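You operate a simulated robot arm through the tools that you are given. There is no shell and no other tool. Be economical: measure what you need, move in short steps, check, and stop when the job is done.

Carry out the task below with a simulated robot arm. There is one attempt and no reset: what you move stays moved.

JOB
Move the grey plug to the middle socket and light the work lamp.
Fine: switch its socket off before you pull it, switch the middle one on after; leave the other plugs and switches.

The check looks at the end state, three seconds after you hand in, the way a careful person would. Anything else that was tipped, shoved, dropped, spilled or broken makes it a failure.

ROBOT AND FRAMES
A 7-joint arm with a three-finger gripper, on a carriage that runs on a rail from [-0.004, 2.222] to [0, -0.258] (x, y) and turns from -234 to 98 degrees about z. Base frame: it is fixed where the carriage stands at the start and does not move with it; the origin is on the floor, on the carriage's upright axis, x ahead of it, y to its left, z up. Units: m, degrees, N and s.
With the tool pointing down near the work surface it reaches from about 0.22 to 0.72 m from the robot's upright axis, wherever it stands. Its first joint turns from -115.0 to 115.0 degrees. Places, roughly: bench socket switch [3.9, -3.1, 0.9]; green plug [4, -3, 1]; lamp switch [0.6, -0.5, 0.9]; left socket switch [0.5, -0.1, 0.7]; middle socket [0.6, -0.2, 0.6]; middle socket switch [0.5, -0.2, 0.7]; right socket switch [0.5, -0.3, 0.7]; work lamp [0.7, -0.6, 1]. Payload 2.69 kg.
The tool frame sits at the grasp point between the pads (the TCP): z along the fingers, y along the line on which they close. The tips reach 0.03 m beyond it. The gripper opens to 0.128 m. The gripper's body begins 0.117 m behind the TCP.
Orientation is told as [roll, pitch, yaw] about the base's x, y, z axes, in that order, counted from this pose: with the fingers straight down and closing along the base's y, the tool's x points along the base's -x, its y along +y and its z along -z.

CONTROLS
- The arm moves only by the tool jog_arm. Its argument "rows" is a list of rows, each a list of 3 entries, a list of its own where there are three numbers: the opening, from 0 (shut) to 1 (fully open), then the shift along the tool's x, y, z in units of 40 mm (1.0 is 40 mm), then the turn, a rotation vector about the tool's x, y, z in units of 8 degrees (1.0 is 8 degrees). In form: [[fingers, [x, y, z], [rx, ry, rz]], ...]. A call has 1 to 8 rows; each row shifts and turns the commanded pose from where the row before left it, along the tool's axes as they then stand. A call with a number of a shift or a turn outside -1 to 1 is refused whole. Rows are played at 5 a second. More than 0.05 m and 8.6 degrees between two rows, or a gripper value outside its range, and nothing of the call is played. A pose out of reach is approached as far as the arm can. The call stops where the force on the tool passes 80 N (or 10 N more than at its start, if that is more) or the arm is blocked; 0.2 s more then pass. Each finger halts on what it meets, pressing with about 26 N; the grip force reading is that of the motor and also rises with nothing between the fingers. The clock runs only during rows and for 0.2 s after the last one: add rows that do not move to give the fingers time. It gives the time, the measured TCP pose, the force on the tool (base axes), the opening and the grip force at its end, in the units of the frame above (readings bear some noise), with the torque about the TCP (base axes, N m) and any sound that the robot's microphone picked up, and new pictures: "pictures" is both (left out), scene, wrist or none.
- Cameras (640 x 400 px; columns grow to the right, rows downward): "scene" is now at [-0.0111, 0.1133, 1.5308]; the picture's right is [-0.74, -0.67, 0.00], its down [-0.54, 0.60, -0.60] and it looks along [0.40, -0.45, -0.80] (base axes); focal length 250 px, centre (320, 200). "wrist" rides on the gripper at [0.058, 0.054, -0.131] in the tool frame; the picture's right is [-0.68, 0.74, 0.00], its down [-0.62, -0.56, -0.55] and it looks along [-0.40, -0.37, 0.84] (tool axes); focal length 234 px, centre (320, 200). There is no depth. A picture from a camera that has moved, and an enlarged one, comes with that camera's place and axes in the base frame and with its lens.
- slide_trunk(by): slides the trunk up (or, below 0, down) by that many m; the arm and the scene camera ride with it, the base frame stays. It gives what a move gives, with no picture.
- drive_base(legs): drives the robot by 1 to 6 legs, each [ahead, left, turn to the left] in m, m and degrees, along the robot's own axes; the way and the turn of a leg run together, so that a leg with both is an arc; at most 1.5 m and 180 degrees a leg. The arm and the cameras ride along, it lands a little off, and it stops where it bumps. It keeps to its track: a leg is cut to what the track allows. It gives what a move gives, and a new picture of the scene camera.
- turn_head(pan, tilt): turns the head with the scene camera to pan (to the left, within 155 degrees either way) and tilt (down, from -29 to 69), counted from straight ahead of the robot. It gives what a move gives, and a new picture of the scene camera.
- close_up(camera, box): a new picture of the part [left, top, right, bottom] of that camera's present view, enlarged. It takes no simulated time.
- job_done(): hands the job in; it is judged then, once.

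Work in short steps. Places have to be worked out from the pictures, the camera data and where the tool is seen: move nearer, look again, correct. Check each grasp and each placing, and mend what went wrong. You have 120 turns and 260 pictures in all, those below and enlarged ones among them. Open the gripper and draw the arm clear of the work before you hand the job in, unless the task says otherwise; then end with one line.

The tools are called as name(argument=value, ...) on one line, values as JSON. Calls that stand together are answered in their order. jog_arm: Moves the arm, as the interface text tells. Its arguments: {"type":"object","properties":{"rows":{"type":"array","items":{"type":"array"}},"pictures":{"type":"string","enum":["both","scene","wrist","none"]}},"required":["rows"]} The other tools are called the same way: slide_trunk (by) slides the trunk up or down; drive_base (legs) drives the base; turn_head (pan, tilt) turns the head that bears the scene camera; close_up (camera, box) takes an enlarged picture of a part of a camera's view; job_done () hands the job in.

At the start:

```text
clock: 0.0
tool_pos: [0.2439, -0.3542, 1.0131]
ee_rot: [0.0, 0.1, 0.0]
wrist_force: [0.2, -0.7, 0.1]
wrist_torque: [0.01, 0.0, 0.02]
finger_gap: 0.1278
gripper_force: 0.0
trunk travel left (down, up): [-0.7, 0.29]
robot x, y, heading: [-0.0009, -0.0041, 0.3]
head pan, tilt: [-48.0, 53.2]
```

scene: 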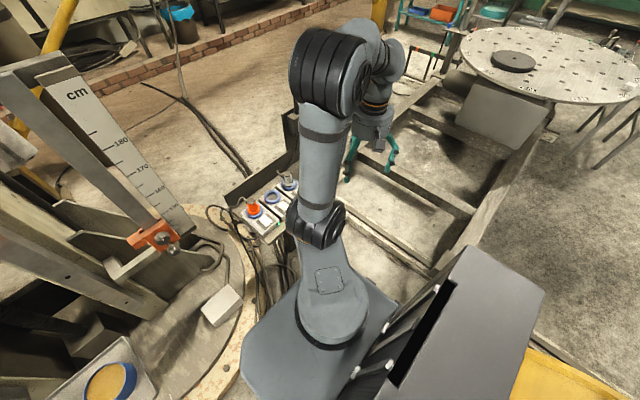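
wrist: 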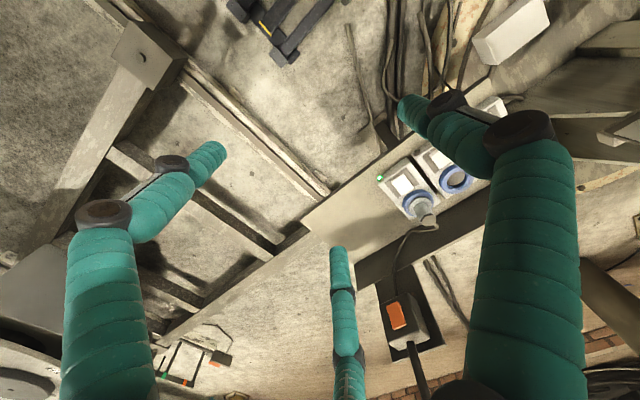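

The pictures show a socket strip with a red plug, an empty middle and a grey plug. I enlarge both views to see them in detail.

close_up(camera="scene", box=[200, 150, 340, 250])

close_up(camera="wrist", box=[340, 120, 540, 380])

```text
4.00 times, centred on (270, 200) of scene
camera zoom: at [-0.0111, 0.1133, 1.5308], right [-0.74, -0.67, 0.0], down [-0.54, 0.6, -0.6], along [0.4, -0.45, -0.8], focal length 1001 px, centre (520, 200)
```

zoom: 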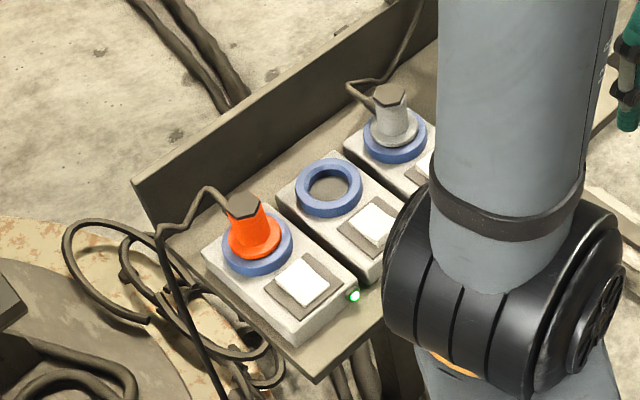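

```text
1.54 times, centred on (440, 250) of wrist
camera zoom: at [0.1847, -0.3005, 1.1445], right [0.68, 0.74, 0.0], down [0.62, -0.56, 0.55], along [0.4, -0.37, -0.84], focal length 360 px, centre (135, 123)
```

zoom: 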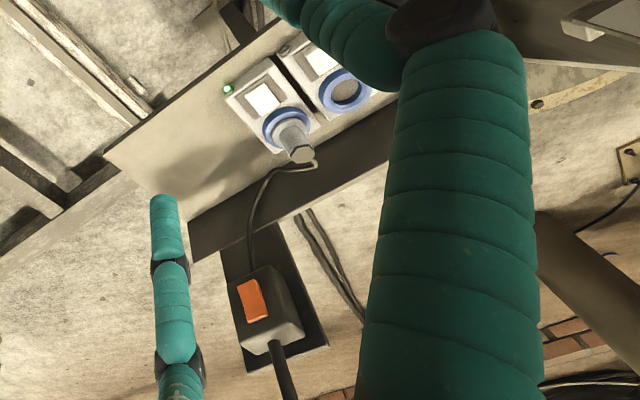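

The middle socket is at about (0.585, -0.24, 0.67) and the grey one at about (0.585, -0.34, 0.67). I move the tool partway towards a spot above them, and look again.

jog_arm(rows=[[1, [-0.9, 0.3, 0.2], [0, 0, 0]], [1, [-0.9, 0.3, 0.2], [0, 0, 0]], [1, [-0.9, 0.3, 0.2], [0, 0, 0]], [1, [-0.9, 0.3, 0.2], [0, 0, 0]], [1, [-0.9, 0.3, 0.2], [0, 0, 0]]])

turn_head(pan=-40, tilt=35)

```text
clock: 1.2
tool_pos: [0.4222, -0.292, 0.9744]
ee_rot: [-0.1, 0.1, 0.0]
wrist_force: [0.1, 0.5, 0.1]
wrist_torque: [-0.01, 0.02, 0.02]
finger_gap: 0.1279
gripper_force: 0.1
trunk travel left (down, up): [-0.7, 0.29]
robot x, y, heading: [0.0032, -0.0009, 0.1]
head pan, tilt: [-48.0, 53.2]
camera scene: at [-0.0099, 0.1137, 1.5308], right [-0.74, -0.67, 0.0], down [-0.54, 0.59, -0.6], along [0.4, -0.45, -0.8], focal length 250 px, centre (320, 200)
camera wrist: at [0.3638, -0.2389, 1.1056], right [0.68, 0.74, 0.0], down [0.62, -0.56, 0.55], along [0.4, -0.37, -0.84], focal length 234 px, centre (320, 200)
```

scene: 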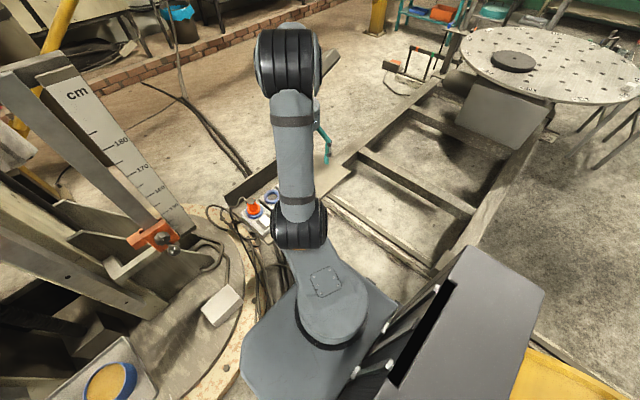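
wrist: 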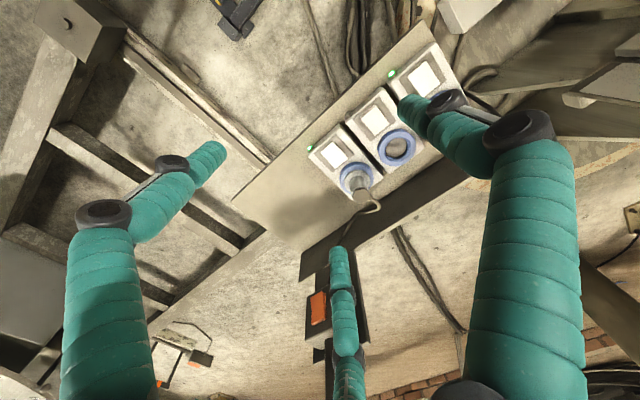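

```text
clock: 2.0
tool_pos: [0.4208, -0.2932, 0.9755]
ee_rot: [0.0, 0.1, 0.1]
wrist_force: [-0.2, 0.7, -0.1]
wrist_torque: [0.02, -0.02, 0.03]
finger_gap: 0.1279
gripper_force: 0.1
trunk travel left (down, up): [-0.7, 0.29]
robot x, y, heading: [-0.0012, -0.0007, 0.1]
head pan, tilt: [-40.0, 35.0]
camera scene: at [0.007, 0.1116, 1.5567], right [-0.64, -0.77, 0.0], down [-0.44, 0.37, -0.82], along [0.63, -0.53, -0.57], focal length 250 px, centre (320, 200)
```

scene: 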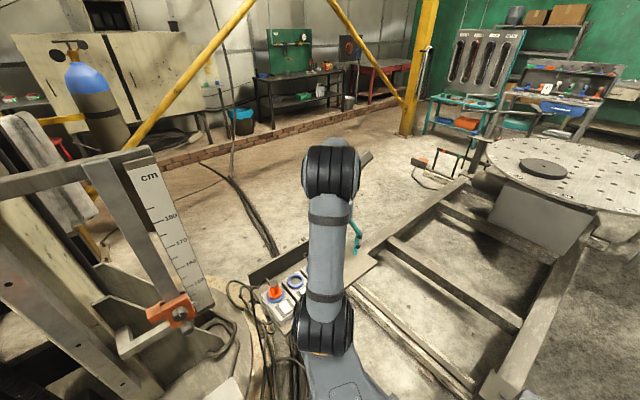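

Now I take close-ups of the sockets and the orange switch from the wrist.

close_up(camera="wrist", box=[290, 60, 470, 220])

close_up(camera="scene", box=[340, 130, 480, 220])

close_up(camera="wrist", box=[140, 200, 420, 400])

```text
2.50 times, centred on (380, 140) of wrist
camera zoom: at [0.3623, -0.2396, 1.1062], right [0.68, 0.74, 0.0], down [0.62, -0.56, 0.55], along [0.4, -0.37, -0.84], focal length 585 px, centre (170, 350)
```

zoom: 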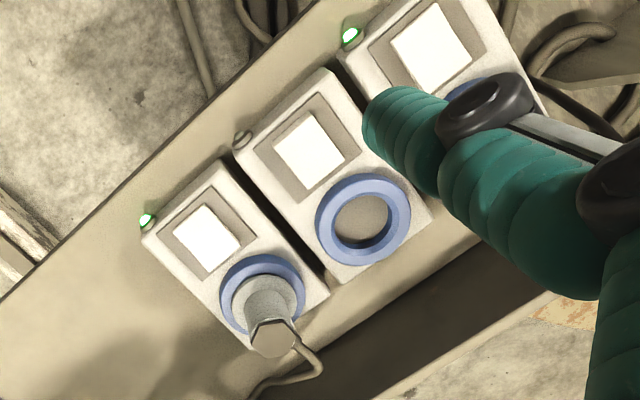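

```text
4.44 times, centred on (410, 175) of scene
camera zoom: at [0.007, 0.1116, 1.5567], right [-0.64, -0.77, 0.0], down [-0.44, 0.37, -0.82], along [0.63, -0.53, -0.57], focal length 1112 px, centre (-80, 311)
```

zoom: 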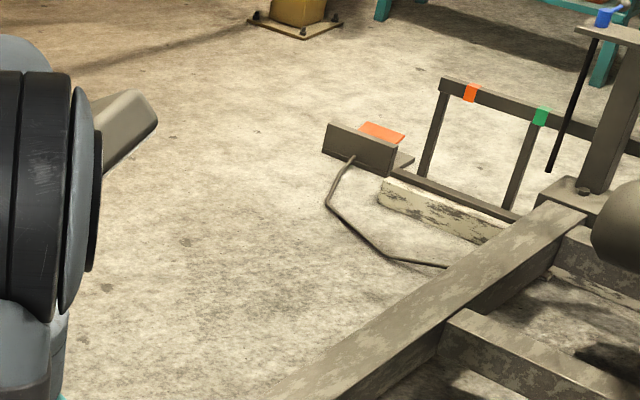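

```text
2.00 times, centred on (280, 300) of wrist
camera zoom: at [0.3623, -0.2396, 1.1062], right [0.68, 0.74, 0.0], down [0.62, -0.56, 0.55], along [0.4, -0.37, -0.84], focal length 468 px, centre (400, 0)
```

zoom: 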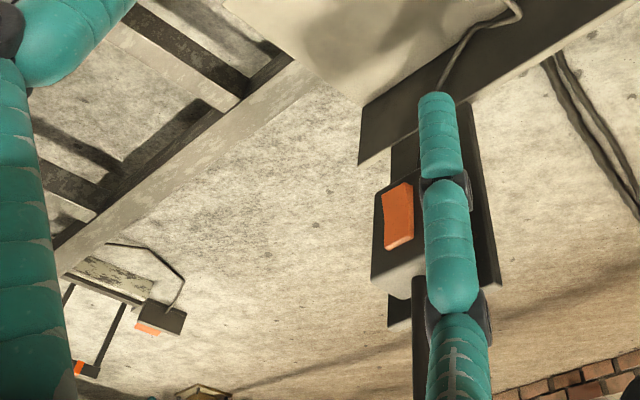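

From the wrist view, the switches lie at x≈0.508, y≈-0.338 (right) and -0.240 (middle). The sockets lie at x≈0.582, and the LEDs show left on, middle off, right on. I close the fingers and come lower for a better look at the rockers.

jog_arm(rows=[[0.5, [0, -0.4, 0.7], [0, 0, 0]], [0, [0, -0.4, 0.7], [0, 0, 0]], [0, [0, -0.3, 0.7], [0, 0, 0]], [0, [0, 0, 0.7], [0, 0, 0]], [0, [0, 0, 0], [0, 0, 0]], [0, [0, 0, 0], [0, 0, 0]], [0, [0, 0, 0], [0, 0, 0]], [0, [0, 0, 0], [0, 0, 0]]], pictures="wrist")

close_up(camera="wrist", box=[300, 40, 460, 140])

```text
clock: 3.8
tool_pos: [0.4251, -0.3396, 0.8605]
ee_rot: [0.0, 0.0, 0.0]
wrist_force: [-0.3, -0.3, 0.0]
wrist_torque: [0.01, 0.01, -0.03]
finger_gap: 0.0026
gripper_force: 4.3
trunk travel left (down, up): [-0.7, 0.29]
robot x, y, heading: [0.0009, -0.0016, 0.2]
head pan, tilt: [-40.0, 35.0]
camera wrist: at [0.3661, -0.2858, 0.992], right [0.68, 0.74, 0.0], down [0.62, -0.56, 0.55], along [0.4, -0.37, -0.84], focal length 234 px, centre (320, 200)
```

wrist: 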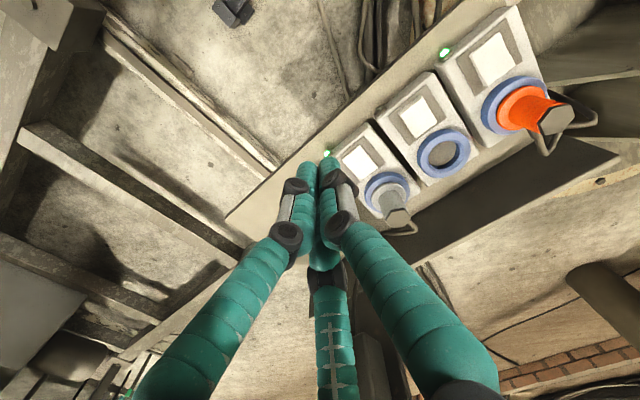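

```text
4.00 times, centred on (380, 90) of wrist
camera zoom: at [0.3661, -0.2858, 0.992], right [0.68, 0.74, 0.0], down [0.62, -0.56, 0.55], along [0.4, -0.37, -0.84], focal length 937 px, centre (80, 640)
```

zoom: 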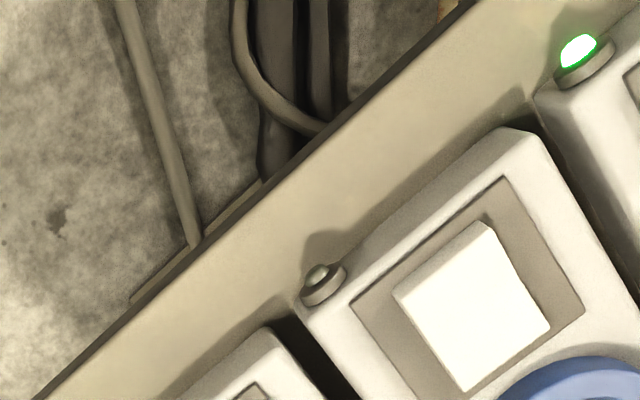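

The rockers look nearly flat, with the socket body at z≈0.67. The gripper appears to have several finger links, so I look closely at the closed tips before pressing anything.

close_up(camera="wrist", box=[220, 120, 420, 320])

turn_head(pan=-48, tilt=50)

```text
2.00 times, centred on (320, 220) of wrist
camera zoom: at [0.3661, -0.2858, 0.992], right [0.68, 0.74, 0.0], down [0.62, -0.56, 0.55], along [0.4, -0.37, -0.84], focal length 468 px, centre (320, 160)
```

zoom: 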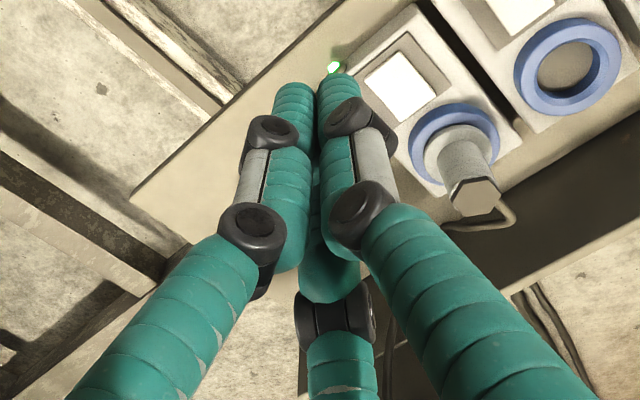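

```text
clock: 4.6
tool_pos: [0.4254, -0.3397, 0.8602]
ee_rot: [0.2, 0.0, -0.1]
wrist_force: [1.1, 0.2, -0.2]
wrist_torque: [0.0, -0.02, -0.03]
finger_gap: 0.002
gripper_force: 26.1
trunk travel left (down, up): [-0.7, 0.29]
robot x, y, heading: [-0.0019, -0.0014, -0.0]
head pan, tilt: [-48.0, 50.0]
camera scene: at [-0.009, 0.111, 1.5351], right [-0.74, -0.67, 0.0], down [-0.51, 0.57, -0.64], along [0.43, -0.48, -0.77], focal length 250 px, centre (320, 200)
```

scene: 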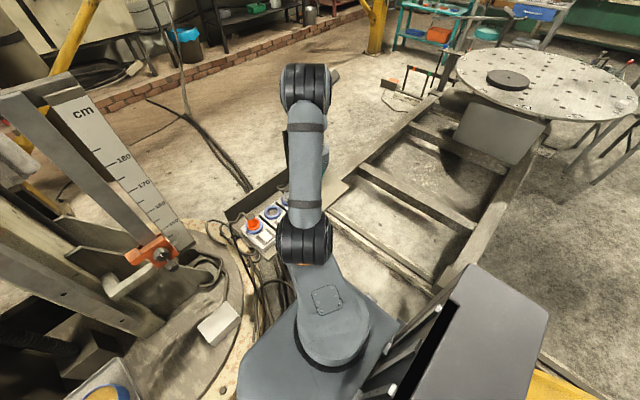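

The closed tips converge where the geometry says they should. I zoom in on all three rockers to compare their tilt.

close_up(camera="wrist", box=[325, 130, 405, 180])

close_up(camera="wrist", box=[380, 90, 460, 140])

close_up(camera="wrist", box=[450, 30, 530, 80])

```text
8.00 times, centred on (365, 155) of wrist
camera zoom: at [0.366, -0.2858, 0.992], right [0.68, 0.74, 0.0], down [0.62, -0.56, 0.55], along [0.4, -0.37, -0.84], focal length 1873 px, centre (-40, 560)
```

zoom: 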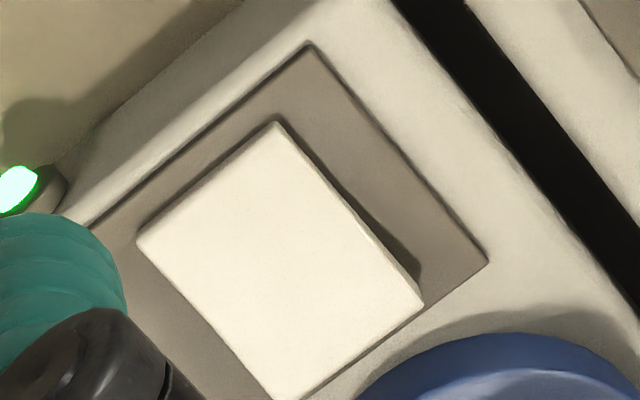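

```text
8.00 times, centred on (420, 115) of wrist
camera zoom: at [0.366, -0.2858, 0.992], right [0.68, 0.74, 0.0], down [0.62, -0.56, 0.55], along [0.4, -0.37, -0.84], focal length 1873 px, centre (-480, 880)
```

zoom: 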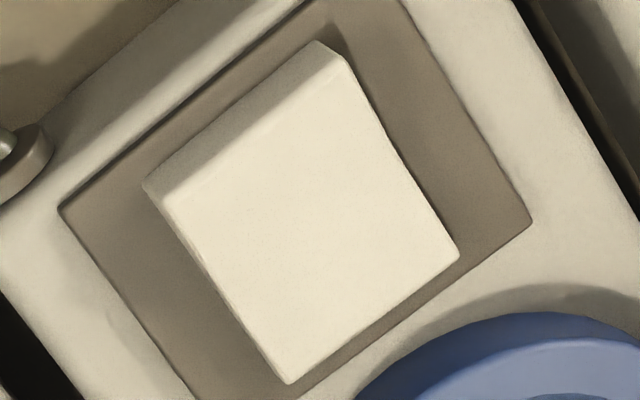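

```text
8.00 times, centred on (490, 55) of wrist
camera zoom: at [0.366, -0.2858, 0.992], right [0.68, 0.74, 0.0], down [0.62, -0.56, 0.55], along [0.4, -0.37, -0.84], focal length 1873 px, centre (-1040, 1360)
```

zoom: 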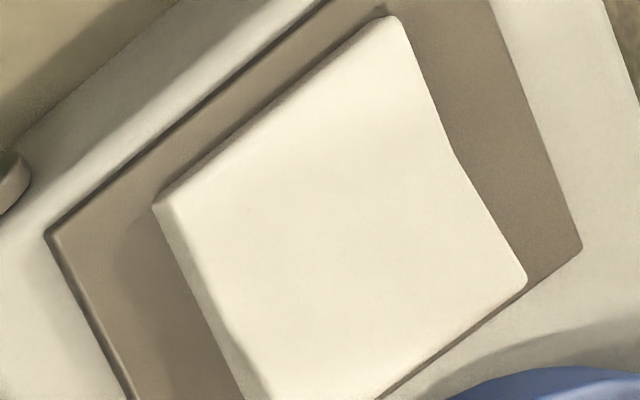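

The middle rocker, which is off, has its near (-x) end raised. The right and left rockers, which are on, have the near end down. So off means pressing the +x end, and on means pressing the -x end. I tilt the tool 20° so its body leans away from the plug and bring the closed tips just above the far end of the right rocker (0.52, -0.338).

jog_arm(rows=[[0, [0, 0, 0], [0, -0.84, 0]], [0, [0, 0, 0], [0, -0.83, 0]], [0, [0, 0, 0], [0, -0.83, 0]], [0, [-0.21, 0.01, 0.85], [0, 0, 0]], [0, [-0.21, 0.01, 0.85], [0, 0, 0]], [0, [-0.21, 0.01, 0.85], [0, 0, 0]], [0, [-0.21, 0.01, 0.85], [0, 0, 0]], [0, [0, 0, 0], [0, 0, 0]]])

close_up(camera="wrist", box=[240, 100, 400, 220])

```text
clock: 6.4
tool_pos: [0.5026, -0.3376, 0.7452]
ee_rot: [-0.1, -20.0, 0.0]
wrist_force: [0.2, -0.1, 0.0]
wrist_torque: [-0.01, -0.01, -0.02]
finger_gap: 0.0023
gripper_force: 26.4
trunk travel left (down, up): [-0.7, 0.29]
robot x, y, heading: [-0.0018, -0.0005, -0.1]
head pan, tilt: [-48.0, 50.0]
camera scene: at [-0.0094, 0.111, 1.5351], right [-0.74, -0.67, 0.0], down [-0.51, 0.57, -0.64], along [0.43, -0.48, -0.77], focal length 250 px, centre (320, 200)
camera wrist: at [0.4018, -0.2833, 0.8482], right [0.64, 0.74, 0.23], down [0.39, -0.56, 0.73], along [0.67, -0.37, -0.65], focal length 234 px, centre (320, 200)
```

scene: 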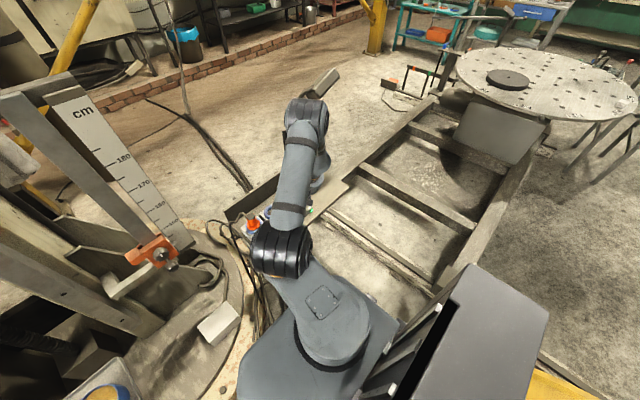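
wrist: 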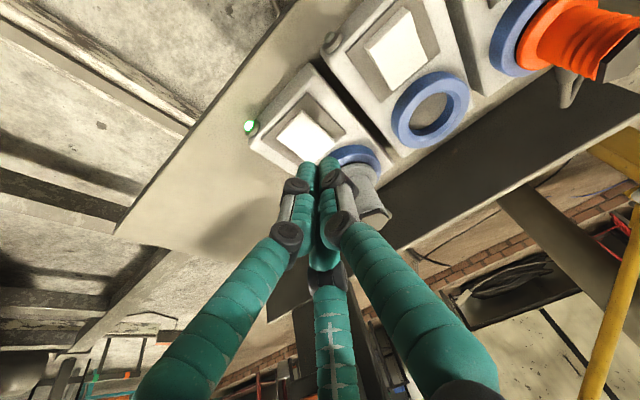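

```text
3.33 times, centred on (320, 160) of wrist
camera zoom: at [0.4018, -0.2833, 0.8482], right [0.64, 0.74, 0.23], down [0.39, -0.56, 0.73], along [0.67, -0.37, -0.65], focal length 781 px, centre (320, 333)
```

zoom: 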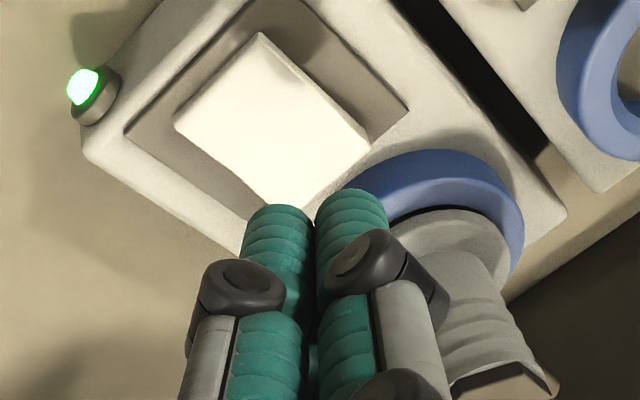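

Two views triangulate the middle ring's top to (0.582, -0.240, 0.666), so the rocker is centred near (0.513, -0.340) and spans x 0.489–0.537. I move the tip to x≈0.527 and descend towards contact.

jog_arm(rows=[[0, [-0.075, -0.05, 0.82], [0, 0, 0]], [0, [0.068, 0, 0.188], [0, 0, 0]], [0, [0.068, 0, 0.188], [0, 0, 0]], [0, [0, 0, 0], [0, 0, 0]]], pictures="wrist")

close_up(camera="wrist", box=[240, 100, 400, 220])

```text
clock: 7.4
tool_pos: [0.5167, -0.3385, 0.699]
ee_rot: [0.0, -20.0, 0.0]
wrist_force: [0.4, -1.0, -0.7]
wrist_torque: [0.02, -0.02, 0.01]
finger_gap: 0.0021
gripper_force: 26.0
trunk travel left (down, up): [-0.7, 0.29]
robot x, y, heading: [0.0015, -0.0021, -0.2]
head pan, tilt: [-48.0, 50.0]
camera wrist: at [0.4159, -0.2848, 0.8027], right [0.64, 0.74, 0.23], down [0.39, -0.56, 0.73], along [0.67, -0.37, -0.65], focal length 234 px, centre (320, 200)
```

wrist: 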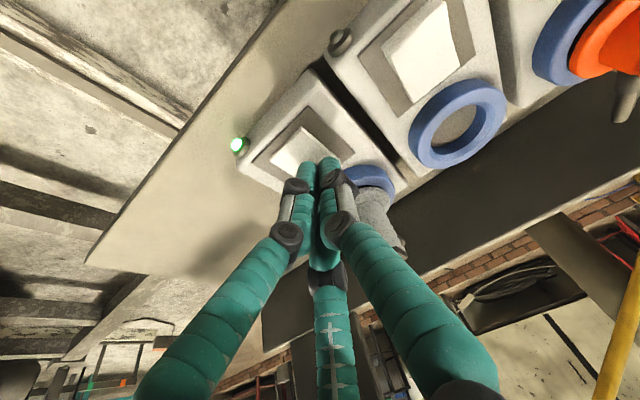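

```text
3.33 times, centred on (320, 160) of wrist
camera zoom: at [0.4159, -0.2848, 0.8027], right [0.64, 0.74, 0.23], down [0.39, -0.56, 0.73], along [0.67, -0.37, -0.65], focal length 781 px, centre (320, 333)
```

zoom: 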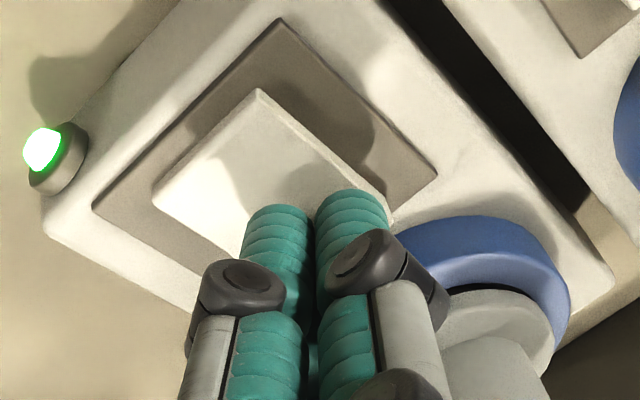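

The tip (about 0.527, -0.3385, 0.671) is over the far end of the rocker and has not touched it yet. I go on down in 4 mm steps.

jog_arm(rows=[[0, [0.034, 0, 0.094], [0, 0, 0]], [0, [0.034, 0, 0.094], [0, 0, 0]], [0, [0, 0, 0], [0, 0, 0]]], pictures="wrist")

```text
clock: 8.2
tool_pos: [0.5168, -0.3388, 0.6966]
ee_rot: [-0.3, -20.4, 0.1]
wrist_force: [-1.7, 3.0, 37.2]
wrist_torque: [-0.09, 0.27, -0.11]
finger_gap: 0.0022
gripper_force: 25.8
trunk travel left (down, up): [-0.7, 0.29]
robot x, y, heading: [-0.0006, -0.0017, 0.0]
head pan, tilt: [-48.0, 50.0]
camera wrist: at [0.4151, -0.2847, 0.7978], right [0.63, 0.74, 0.23], down [0.39, -0.56, 0.73], along [0.67, -0.38, -0.64], focal length 234 px, centre (320, 200)
```

wrist: 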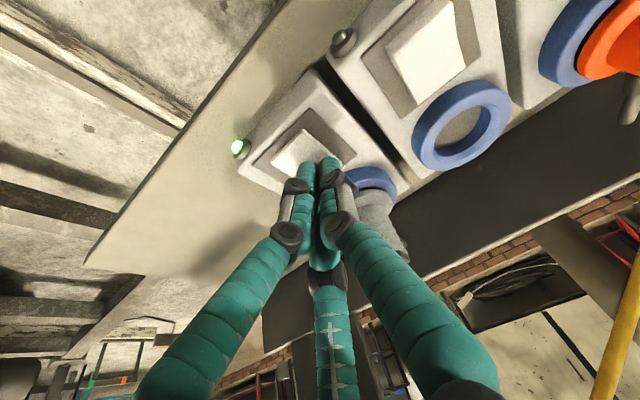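

There is 37 N of contact force but the LED is still on. I zoom in on the contact.

close_up(camera="wrist", box=[240, 100, 400, 220])

```text
3.33 times, centred on (320, 160) of wrist
camera zoom: at [0.4151, -0.2847, 0.7978], right [0.63, 0.74, 0.23], down [0.39, -0.56, 0.73], along [0.67, -0.38, -0.64], focal length 781 px, centre (320, 333)
```

zoom: 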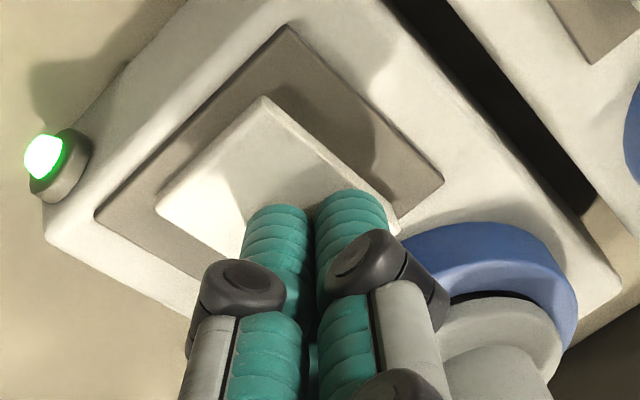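

With the tilt, the lowest corner of the tip is on the -x side, so contact falls only about 5 mm from the pivot. I lift, shift 9 mm in +x, and press again.

jog_arm(rows=[[0, [-0.12, 0, -0.33], [0, 0, 0]], [0, [-0.21, -0.03, 0.077], [0, 0, 0]], [0, [0.05, 0, 0.14], [0, 0, 0]], [0, [0.034, 0, 0.094], [0, 0, 0]], [0, [0.034, 0, 0.094], [0, 0, 0]], [0, [0, 0, 0], [0, 0, 0]]], pictures="wrist")

close_up(camera="wrist", box=[220, 100, 400, 220])

```text
clock: 9.6
tool_pos: [0.5246, -0.3393, 0.6956]
ee_rot: [-0.3, -20.4, 0.2]
wrist_force: [2.9, 5.4, 37.1]
wrist_torque: [-0.03, 0.11, -0.02]
finger_gap: 0.0021
gripper_force: 25.4
trunk travel left (down, up): [-0.7, 0.29]
robot x, y, heading: [0.002, -0.0046, -0.1]
head pan, tilt: [-48.0, 50.0]
camera wrist: at [0.4245, -0.2851, 0.7986], right [0.63, 0.74, 0.23], down [0.39, -0.56, 0.73], along [0.67, -0.37, -0.64], focal length 234 px, centre (320, 200)
```

wrist: 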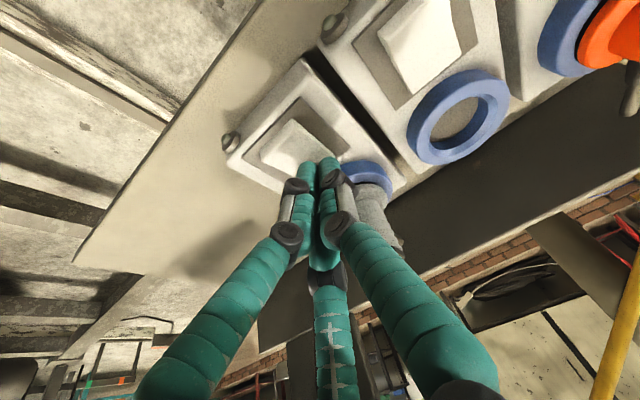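

```text
3.33 times, centred on (310, 160) of wrist
camera zoom: at [0.4245, -0.2851, 0.7986], right [0.63, 0.74, 0.23], down [0.39, -0.56, 0.73], along [0.67, -0.37, -0.64], focal length 781 px, centre (353, 333)
```

zoom: 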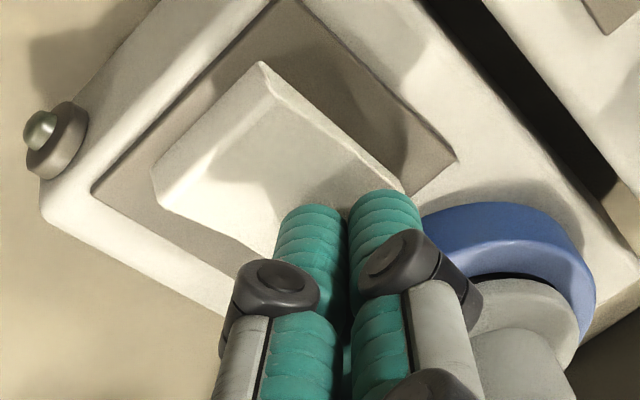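

The LED went out, so the right socket is off. I lift straight up and back, then level the tool.

jog_arm(rows=[[0, [-0.2, 0, -0.6], [0, 0, 0]], [0, [0.2, 0, -0.9], [0, 0, 0]], [0, [0.3, 0, -0.9], [0, 0.83, 0]], [0.6, [0.5, 0, -0.9], [0, 0.83, 0]], [1, [0.5, 0, 0], [0, 0.83, 0]], [1, [0.5, 0, 0], [0, 0, 0]], [1, [0, 0, 0], [0, 0, 0]], [1, [0, 0, 0], [0, 0, 0]]])

close_up(camera="wrist", box=[320, 80, 480, 200])

close_up(camera="scene", box=[210, 160, 350, 260])

```text
clock: 11.4
tool_pos: [0.4155, -0.3377, 0.8058]
ee_rot: [0.0, -0.2, 0.1]
wrist_force: [0.3, 0.5, 0.4]
wrist_torque: [-0.02, 0.03, -0.02]
finger_gap: 0.0866
gripper_force: 0.1
trunk travel left (down, up): [-0.7, 0.29]
robot x, y, heading: [0.0011, 0.0017, 0.2]
head pan, tilt: [-48.0, 50.0]
camera scene: at [-0.0094, 0.111, 1.5351], right [-0.74, -0.67, 0.0], down [-0.51, 0.57, -0.64], along [0.43, -0.48, -0.77], focal length 250 px, centre (320, 200)
camera wrist: at [0.3546, -0.2851, 0.9374], right [0.68, 0.74, 0.0], down [0.61, -0.57, 0.55], along [0.41, -0.37, -0.84], focal length 234 px, centre (320, 200)
```

scene: 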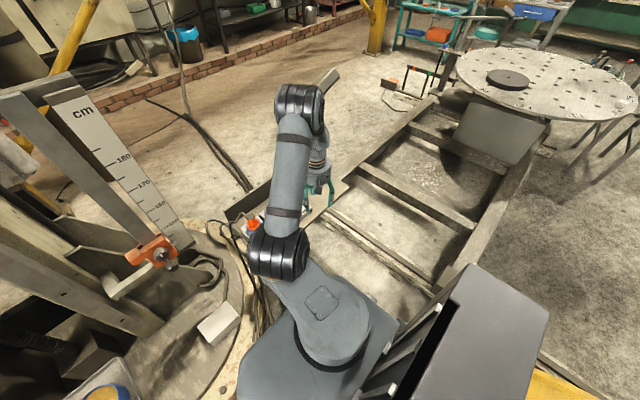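
wrist: 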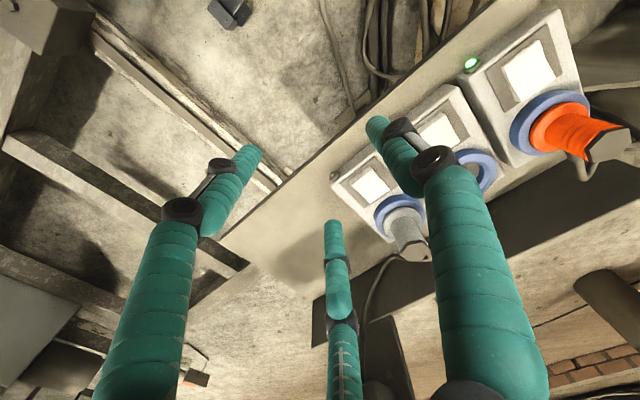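

```text
3.33 times, centred on (400, 140) of wrist
camera zoom: at [0.3546, -0.2851, 0.9374], right [0.68, 0.74, 0.0], down [0.61, -0.57, 0.55], along [0.41, -0.37, -0.84], focal length 781 px, centre (53, 400)
```

zoom: 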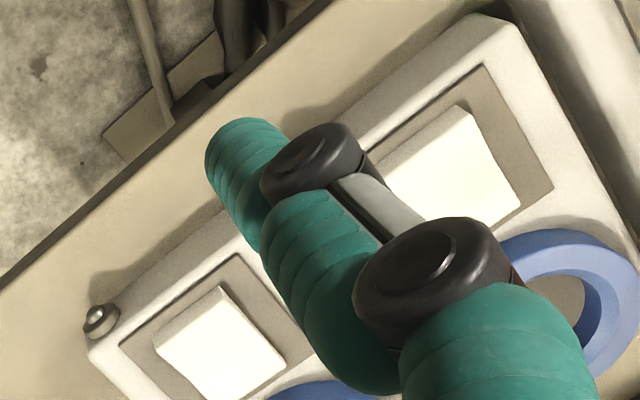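

```text
4.00 times, centred on (280, 210) of scene
camera zoom: at [-0.0094, 0.111, 1.5351], right [-0.74, -0.67, 0.0], down [-0.51, 0.57, -0.64], along [0.43, -0.48, -0.77], focal length 1001 px, centre (480, 160)
```

zoom: 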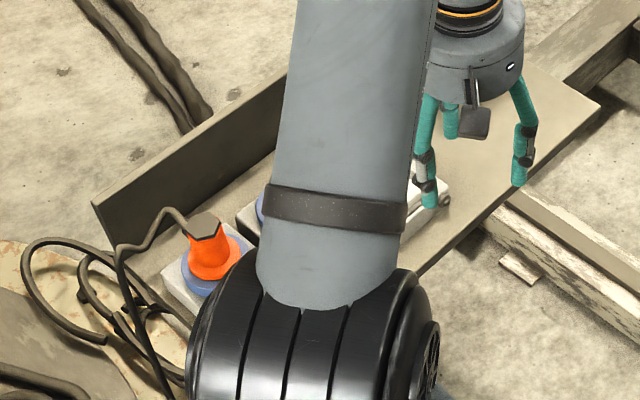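

The right LED stays off. Triangulation puts the grey plug's hex top at about (0.58, -0.34, 0.745). I move above it with the fingers partly open and look along the tool.

jog_arm(rows=[[0.7, [0, 0, -0.9], [0, 0, 0]], [0.7, [-0.8, 0, -0.5], [0, 0, 0]], [0.7, [-0.9, 0, 0], [0, 0, 0]], [0.7, [-0.9, -0.05, 0], [0, 0, 0]], [0.7, [-0.9, 0, 0], [0, 0, 0]], [0.7, [-0.6, 0, 0], [0, 0, 0]], [0.7, [0, 0, 0], [0, 0, 0]]])

close_up(camera="wrist", box=[200, 60, 440, 240])

```text
clock: 13.0
tool_pos: [0.5782, -0.3411, 0.8596]
ee_rot: [-0.1, -0.2, 0.0]
wrist_force: [0.7, 0.2, 1.0]
wrist_torque: [0.0, -0.02, -0.02]
finger_gap: 0.0894
gripper_force: 0.1
trunk travel left (down, up): [-0.7, 0.29]
robot x, y, heading: [-0.0, 0.0016, -0.1]
head pan, tilt: [-48.0, 50.0]
camera scene: at [-0.0093, 0.1112, 1.5351], right [-0.74, -0.67, 0.0], down [-0.51, 0.57, -0.64], along [0.43, -0.48, -0.77], focal length 250 px, centre (320, 200)
camera wrist: at [0.5195, -0.2873, 0.9919], right [0.68, 0.74, 0.0], down [0.61, -0.56, 0.55], along [0.41, -0.37, -0.83], focal length 234 px, centre (320, 200)
```

scene: 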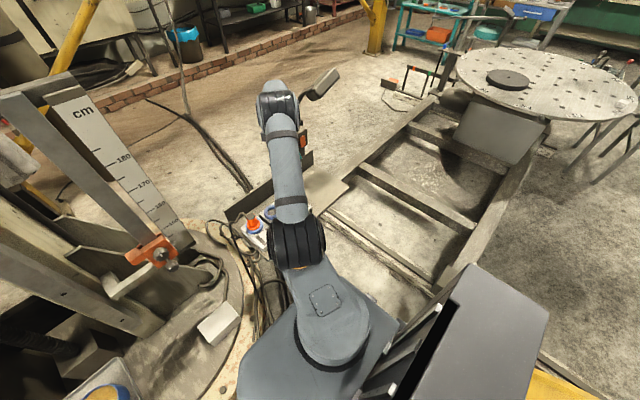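
wrist: 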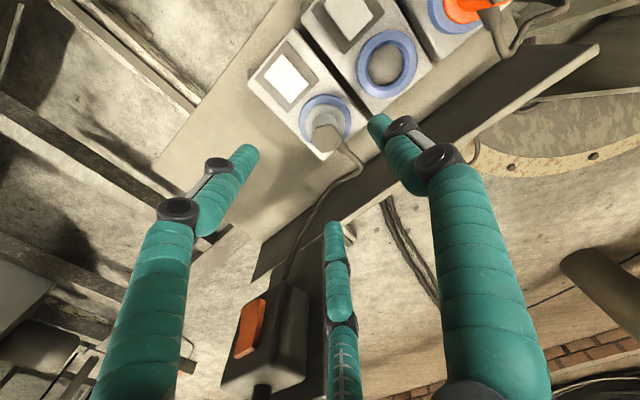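

```text
2.22 times, centred on (320, 150) of wrist
camera zoom: at [0.5195, -0.2873, 0.9919], right [0.68, 0.74, 0.0], down [0.61, -0.56, 0.55], along [0.41, -0.37, -0.83], focal length 520 px, centre (320, 311)
```

zoom: 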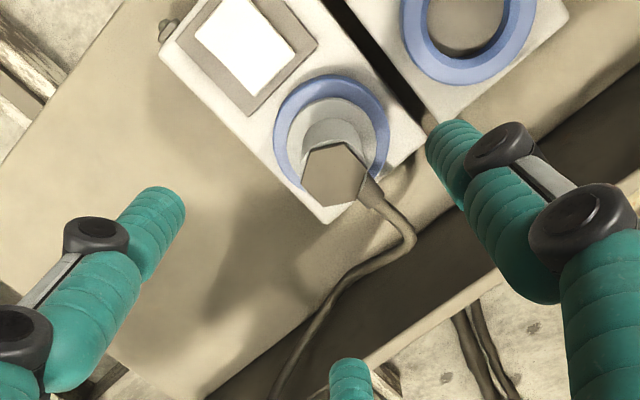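

The plug stands upright at about (0.586, -0.338) with its top near z 0.75, and the cable leaves it towards +x. The orange lamp switch is near (0.66, -0.52, 0.85). I centre on the plug and descend halfway.

jog_arm(rows=[[0.7, [-0.2, 0.07, 0.7], [0, 0, 0]], [0.7, [0, 0, 0.7], [0, 0, 0]], [0.7, [0, 0, 0.6], [0, 0, 0]], [0.7, [0, 0, 0], [0, 0, 0]]], pictures="wrist")

close_up(camera="wrist", box=[200, 80, 440, 260])

```text
clock: 14.0
tool_pos: [0.587, -0.3374, 0.7821]
ee_rot: [-0.1, -0.1, 0.0]
wrist_force: [0.9, 0.2, -0.2]
wrist_torque: [0.02, 0.03, 0.04]
finger_gap: 0.0897
gripper_force: 0.1
trunk travel left (down, up): [-0.7, 0.29]
robot x, y, heading: [0.003, 0.0017, -0.1]
head pan, tilt: [-48.0, 50.0]
camera wrist: at [0.5267, -0.2846, 0.9128], right [0.68, 0.74, 0.0], down [0.61, -0.57, 0.55], along [0.41, -0.37, -0.83], focal length 234 px, centre (320, 200)
```

wrist: 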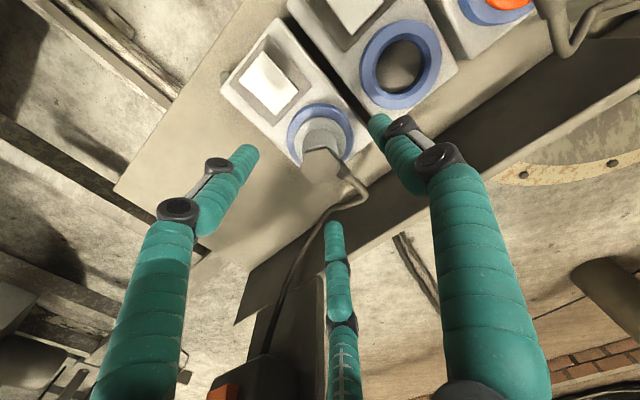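

```text
2.22 times, centred on (320, 170) of wrist
camera zoom: at [0.5267, -0.2846, 0.9128], right [0.68, 0.74, 0.0], down [0.61, -0.57, 0.55], along [0.41, -0.37, -0.83], focal length 520 px, centre (320, 267)
```

zoom: 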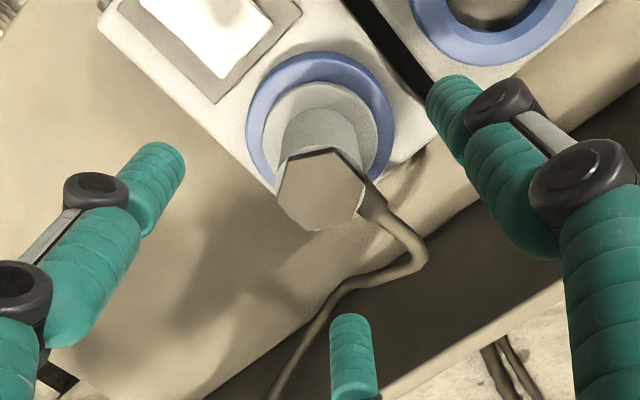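

The plug is centred under the tool axis to within a few mm. I descend to TCP z≈0.72 and close on the shaft.

jog_arm(rows=[[0.7, [0, 0, 0.5], [0, 0, 0]], [0.7, [0, 0, 0.5], [0, 0, 0]], [0.7, [0, 0, 0.5], [0, 0, 0]], [0.7, [0, 0, 0], [0, 0, 0]]], pictures="wrist")

close_up(camera="wrist", box=[200, 80, 440, 260])

```text
clock: 15.0
tool_pos: [0.5865, -0.3385, 0.7208]
ee_rot: [-0.1, -0.2, 0.0]
wrist_force: [0.8, 0.1, -0.6]
wrist_torque: [0.01, -0.01, 0.01]
finger_gap: 0.0895
gripper_force: 0.1
trunk travel left (down, up): [-0.7, 0.29]
robot x, y, heading: [0.0011, 0.001, -0.1]
head pan, tilt: [-48.0, 50.0]
camera wrist: at [0.5262, -0.2851, 0.8517], right [0.68, 0.74, 0.0], down [0.61, -0.56, 0.55], along [0.41, -0.37, -0.83], focal length 234 px, centre (320, 200)
```

wrist: 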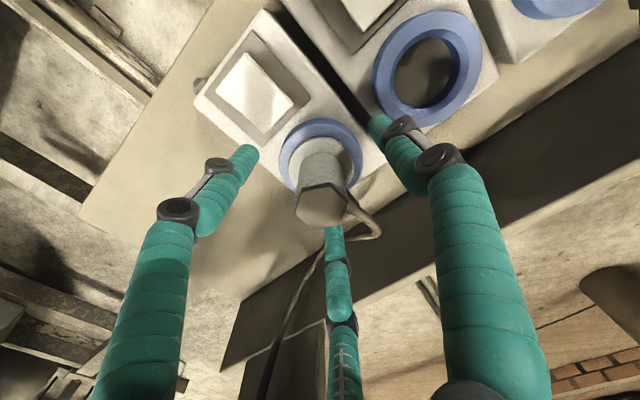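

```text
2.22 times, centred on (320, 170) of wrist
camera zoom: at [0.5262, -0.2851, 0.8517], right [0.68, 0.74, 0.0], down [0.61, -0.56, 0.55], along [0.41, -0.37, -0.83], focal length 520 px, centre (320, 267)
```

zoom: 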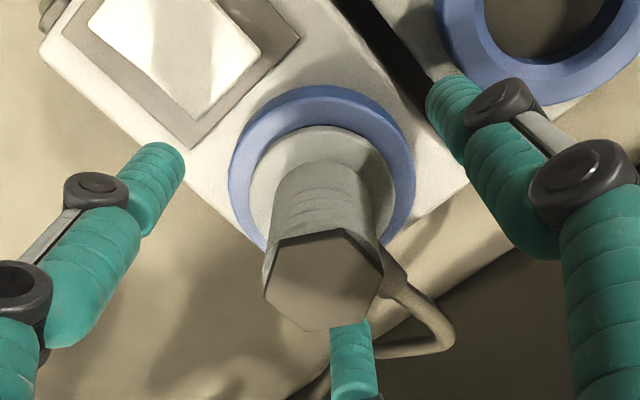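

The plug centre reads about (0.583, -0.335). I nudge 3 mm and close gently, giving the fingers time.

jog_arm(rows=[[0.7, [0.07, 0.06, 0], [0, 0, 0]], [0.4, [0, 0, 0], [0, 0, 0]], [0.1, [0, 0, 0], [0, 0, 0]], [0.1, [0, 0, 0], [0, 0, 0]], [0.1, [0, 0, 0], [0, 0, 0]], [0.1, [0, 0, 0], [0, 0, 0]], [0.1, [0, 0, 0], [0, 0, 0]]], pictures="wrist")

close_up(camera="wrist", box=[200, 80, 440, 260])

```text
clock: 16.6
tool_pos: [0.5872, -0.34, 0.7216]
ee_rot: [-0.5, -0.6, 0.2]
wrist_force: [18.3, -15.0, 9.9]
wrist_torque: [-0.55, -0.9, -0.22]
finger_gap: 0.0357
gripper_force: 26.4
trunk travel left (down, up): [-0.7, 0.29]
robot x, y, heading: [0.0012, 0.0037, -0.2]
head pan, tilt: [-48.0, 50.0]
camera wrist: at [0.5256, -0.2852, 0.8521], right [0.67, 0.74, 0.0], down [0.61, -0.56, 0.56], along [0.41, -0.38, -0.83], focal length 234 px, centre (320, 200)
```

wrist: 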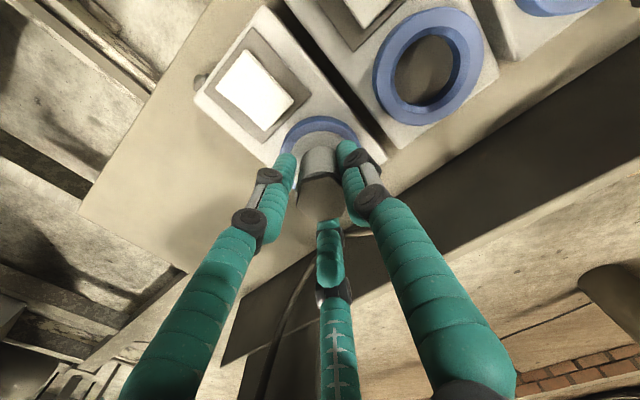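

```text
2.22 times, centred on (320, 170) of wrist
camera zoom: at [0.5256, -0.2852, 0.8521], right [0.67, 0.74, 0.0], down [0.61, -0.56, 0.56], along [0.41, -0.38, -0.83], focal length 520 px, centre (320, 267)
```

zoom: 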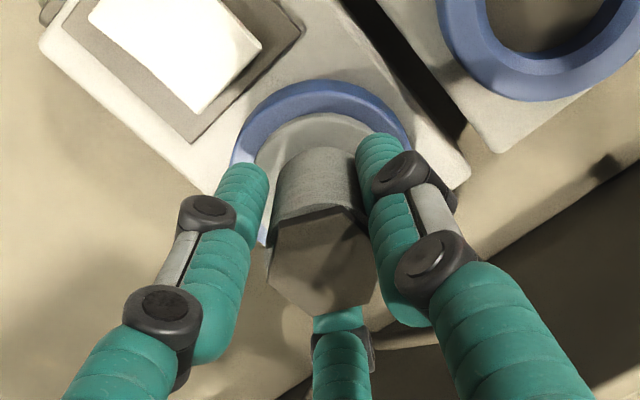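

The plug is gripped (gap 0.036 m), and the side forces show my nudge was wrong: the true axis is near (0.587, -0.340). I undo the offset to relax the side load.

jog_arm(rows=[[0.1, [-0.1, -0.09, 0], [0, 0, 0]], [0.1, [0, 0, 0], [0, 0, 0]]], pictures="none")

```text
clock: 17.2
tool_pos: [0.5874, -0.3408, 0.7203]
ee_rot: [-0.2, -0.3, 0.1]
wrist_force: [11.1, -6.4, 15.8]
wrist_torque: [-0.12, -0.43, -0.16]
finger_gap: 0.0347
gripper_force: 25.8
trunk travel left (down, up): [-0.7, 0.29]
robot x, y, heading: [-0.0007, -0.0013, 0.2]
head pan, tilt: [-48.0, 50.0]
```

The side load is falling. I relax a bit more, then pull up in small steps.

jog_arm(rows=[[0.1, [-0.12, -0.06, 0], [0, 0, 0]], [0.1, [0, 0, -0.1], [0, 0, 0]], [0.1, [0, 0, -0.15], [0, 0, 0]], [0.1, [0, 0, -0.15], [0, 0, 0]], [0.1, [0, 0, 0], [0, 0, 0]]], pictures="none")

```text
clock: 18.4
tool_pos: [0.5913, -0.3429, 0.7366]
ee_rot: [0.1, 0.0, 0.0]
wrist_force: [-0.5, 0.0, -2.4]
wrist_torque: [0.01, 0.02, 0.0]
finger_gap: 0.0336
gripper_force: 25.9
trunk travel left (down, up): [-0.7, 0.29]
robot x, y, heading: [0.0023, 0.0006, 0.1]
head pan, tilt: [-48.0, 50.0]
```

It lifted 16 mm with almost no force, so I look to see whether the plug came along.

close_up(camera="wrist", box=[200, 80, 440, 260])

```text
2.22 times, centred on (320, 170) of wrist
camera zoom: at [0.5315, -0.2886, 0.8682], right [0.68, 0.74, 0.0], down [0.62, -0.57, 0.55], along [0.4, -0.37, -0.84], focal length 520 px, centre (320, 267)
```

zoom: 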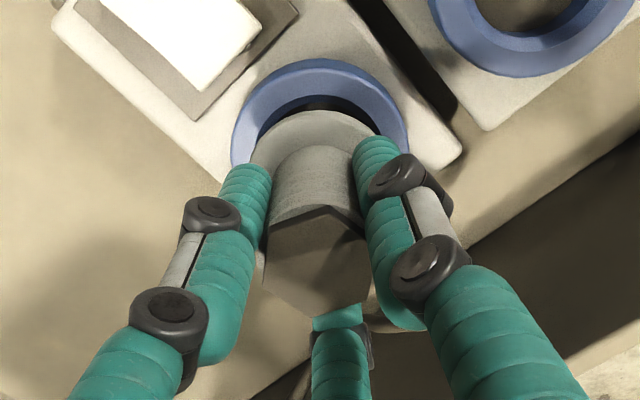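

The plug came out with the gripper. I lift it further, clear of the ring, and look.

jog_arm(rows=[[0.1, [0, 0, -0.5], [0, 0, 0]], [0.1, [0, 0, -0.6], [0, 0, 0]], [0.1, [0, 0, 0], [0, 0, 0]]])

close_up(camera="wrist", box=[200, 40, 440, 220])

```text
clock: 19.2
tool_pos: [0.5912, -0.3419, 0.7824]
ee_rot: [0.0, -0.1, 0.0]
wrist_force: [-0.4, -1.2, -1.7]
wrist_torque: [0.01, 0.02, 0.02]
finger_gap: 0.0333
gripper_force: 26.4
trunk travel left (down, up): [-0.7, 0.29]
robot x, y, heading: [-0.0007, 0.0007, -0.1]
head pan, tilt: [-48.0, 50.0]
camera scene: at [-0.0086, 0.1108, 1.5351], right [-0.74, -0.67, 0.0], down [-0.51, 0.57, -0.64], along [0.43, -0.48, -0.77], focal length 250 px, centre (320, 200)
camera wrist: at [0.532, -0.2892, 0.9134], right [0.68, 0.74, 0.0], down [0.62, -0.56, 0.55], along [0.41, -0.37, -0.84], focal length 234 px, centre (320, 200)
```

scene: 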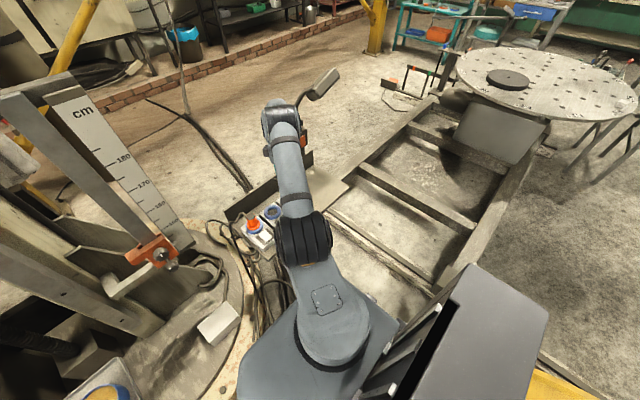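
wrist: 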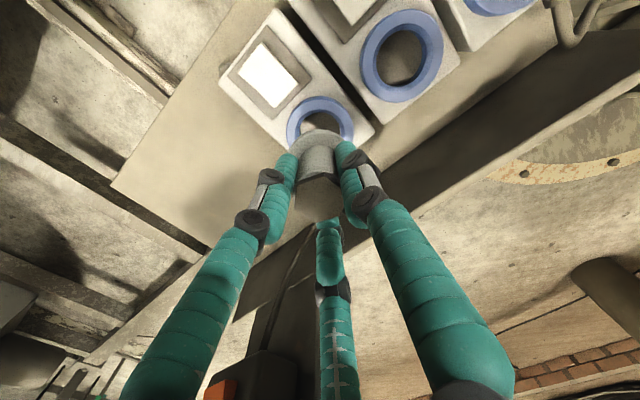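

```text
2.22 times, centred on (320, 130) of wrist
camera zoom: at [0.532, -0.2892, 0.9134], right [0.68, 0.74, 0.0], down [0.62, -0.56, 0.55], along [0.41, -0.37, -0.84], focal length 520 px, centre (320, 356)
```

zoom: 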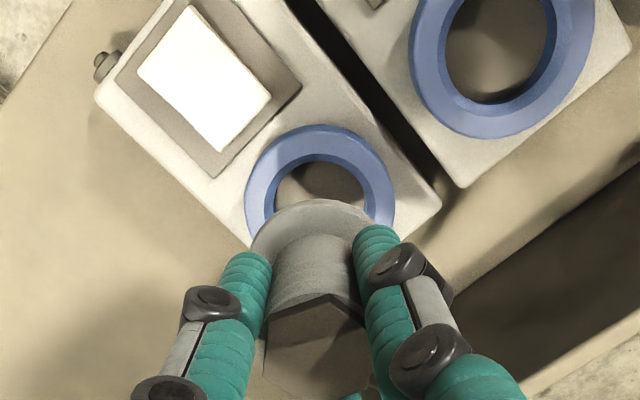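

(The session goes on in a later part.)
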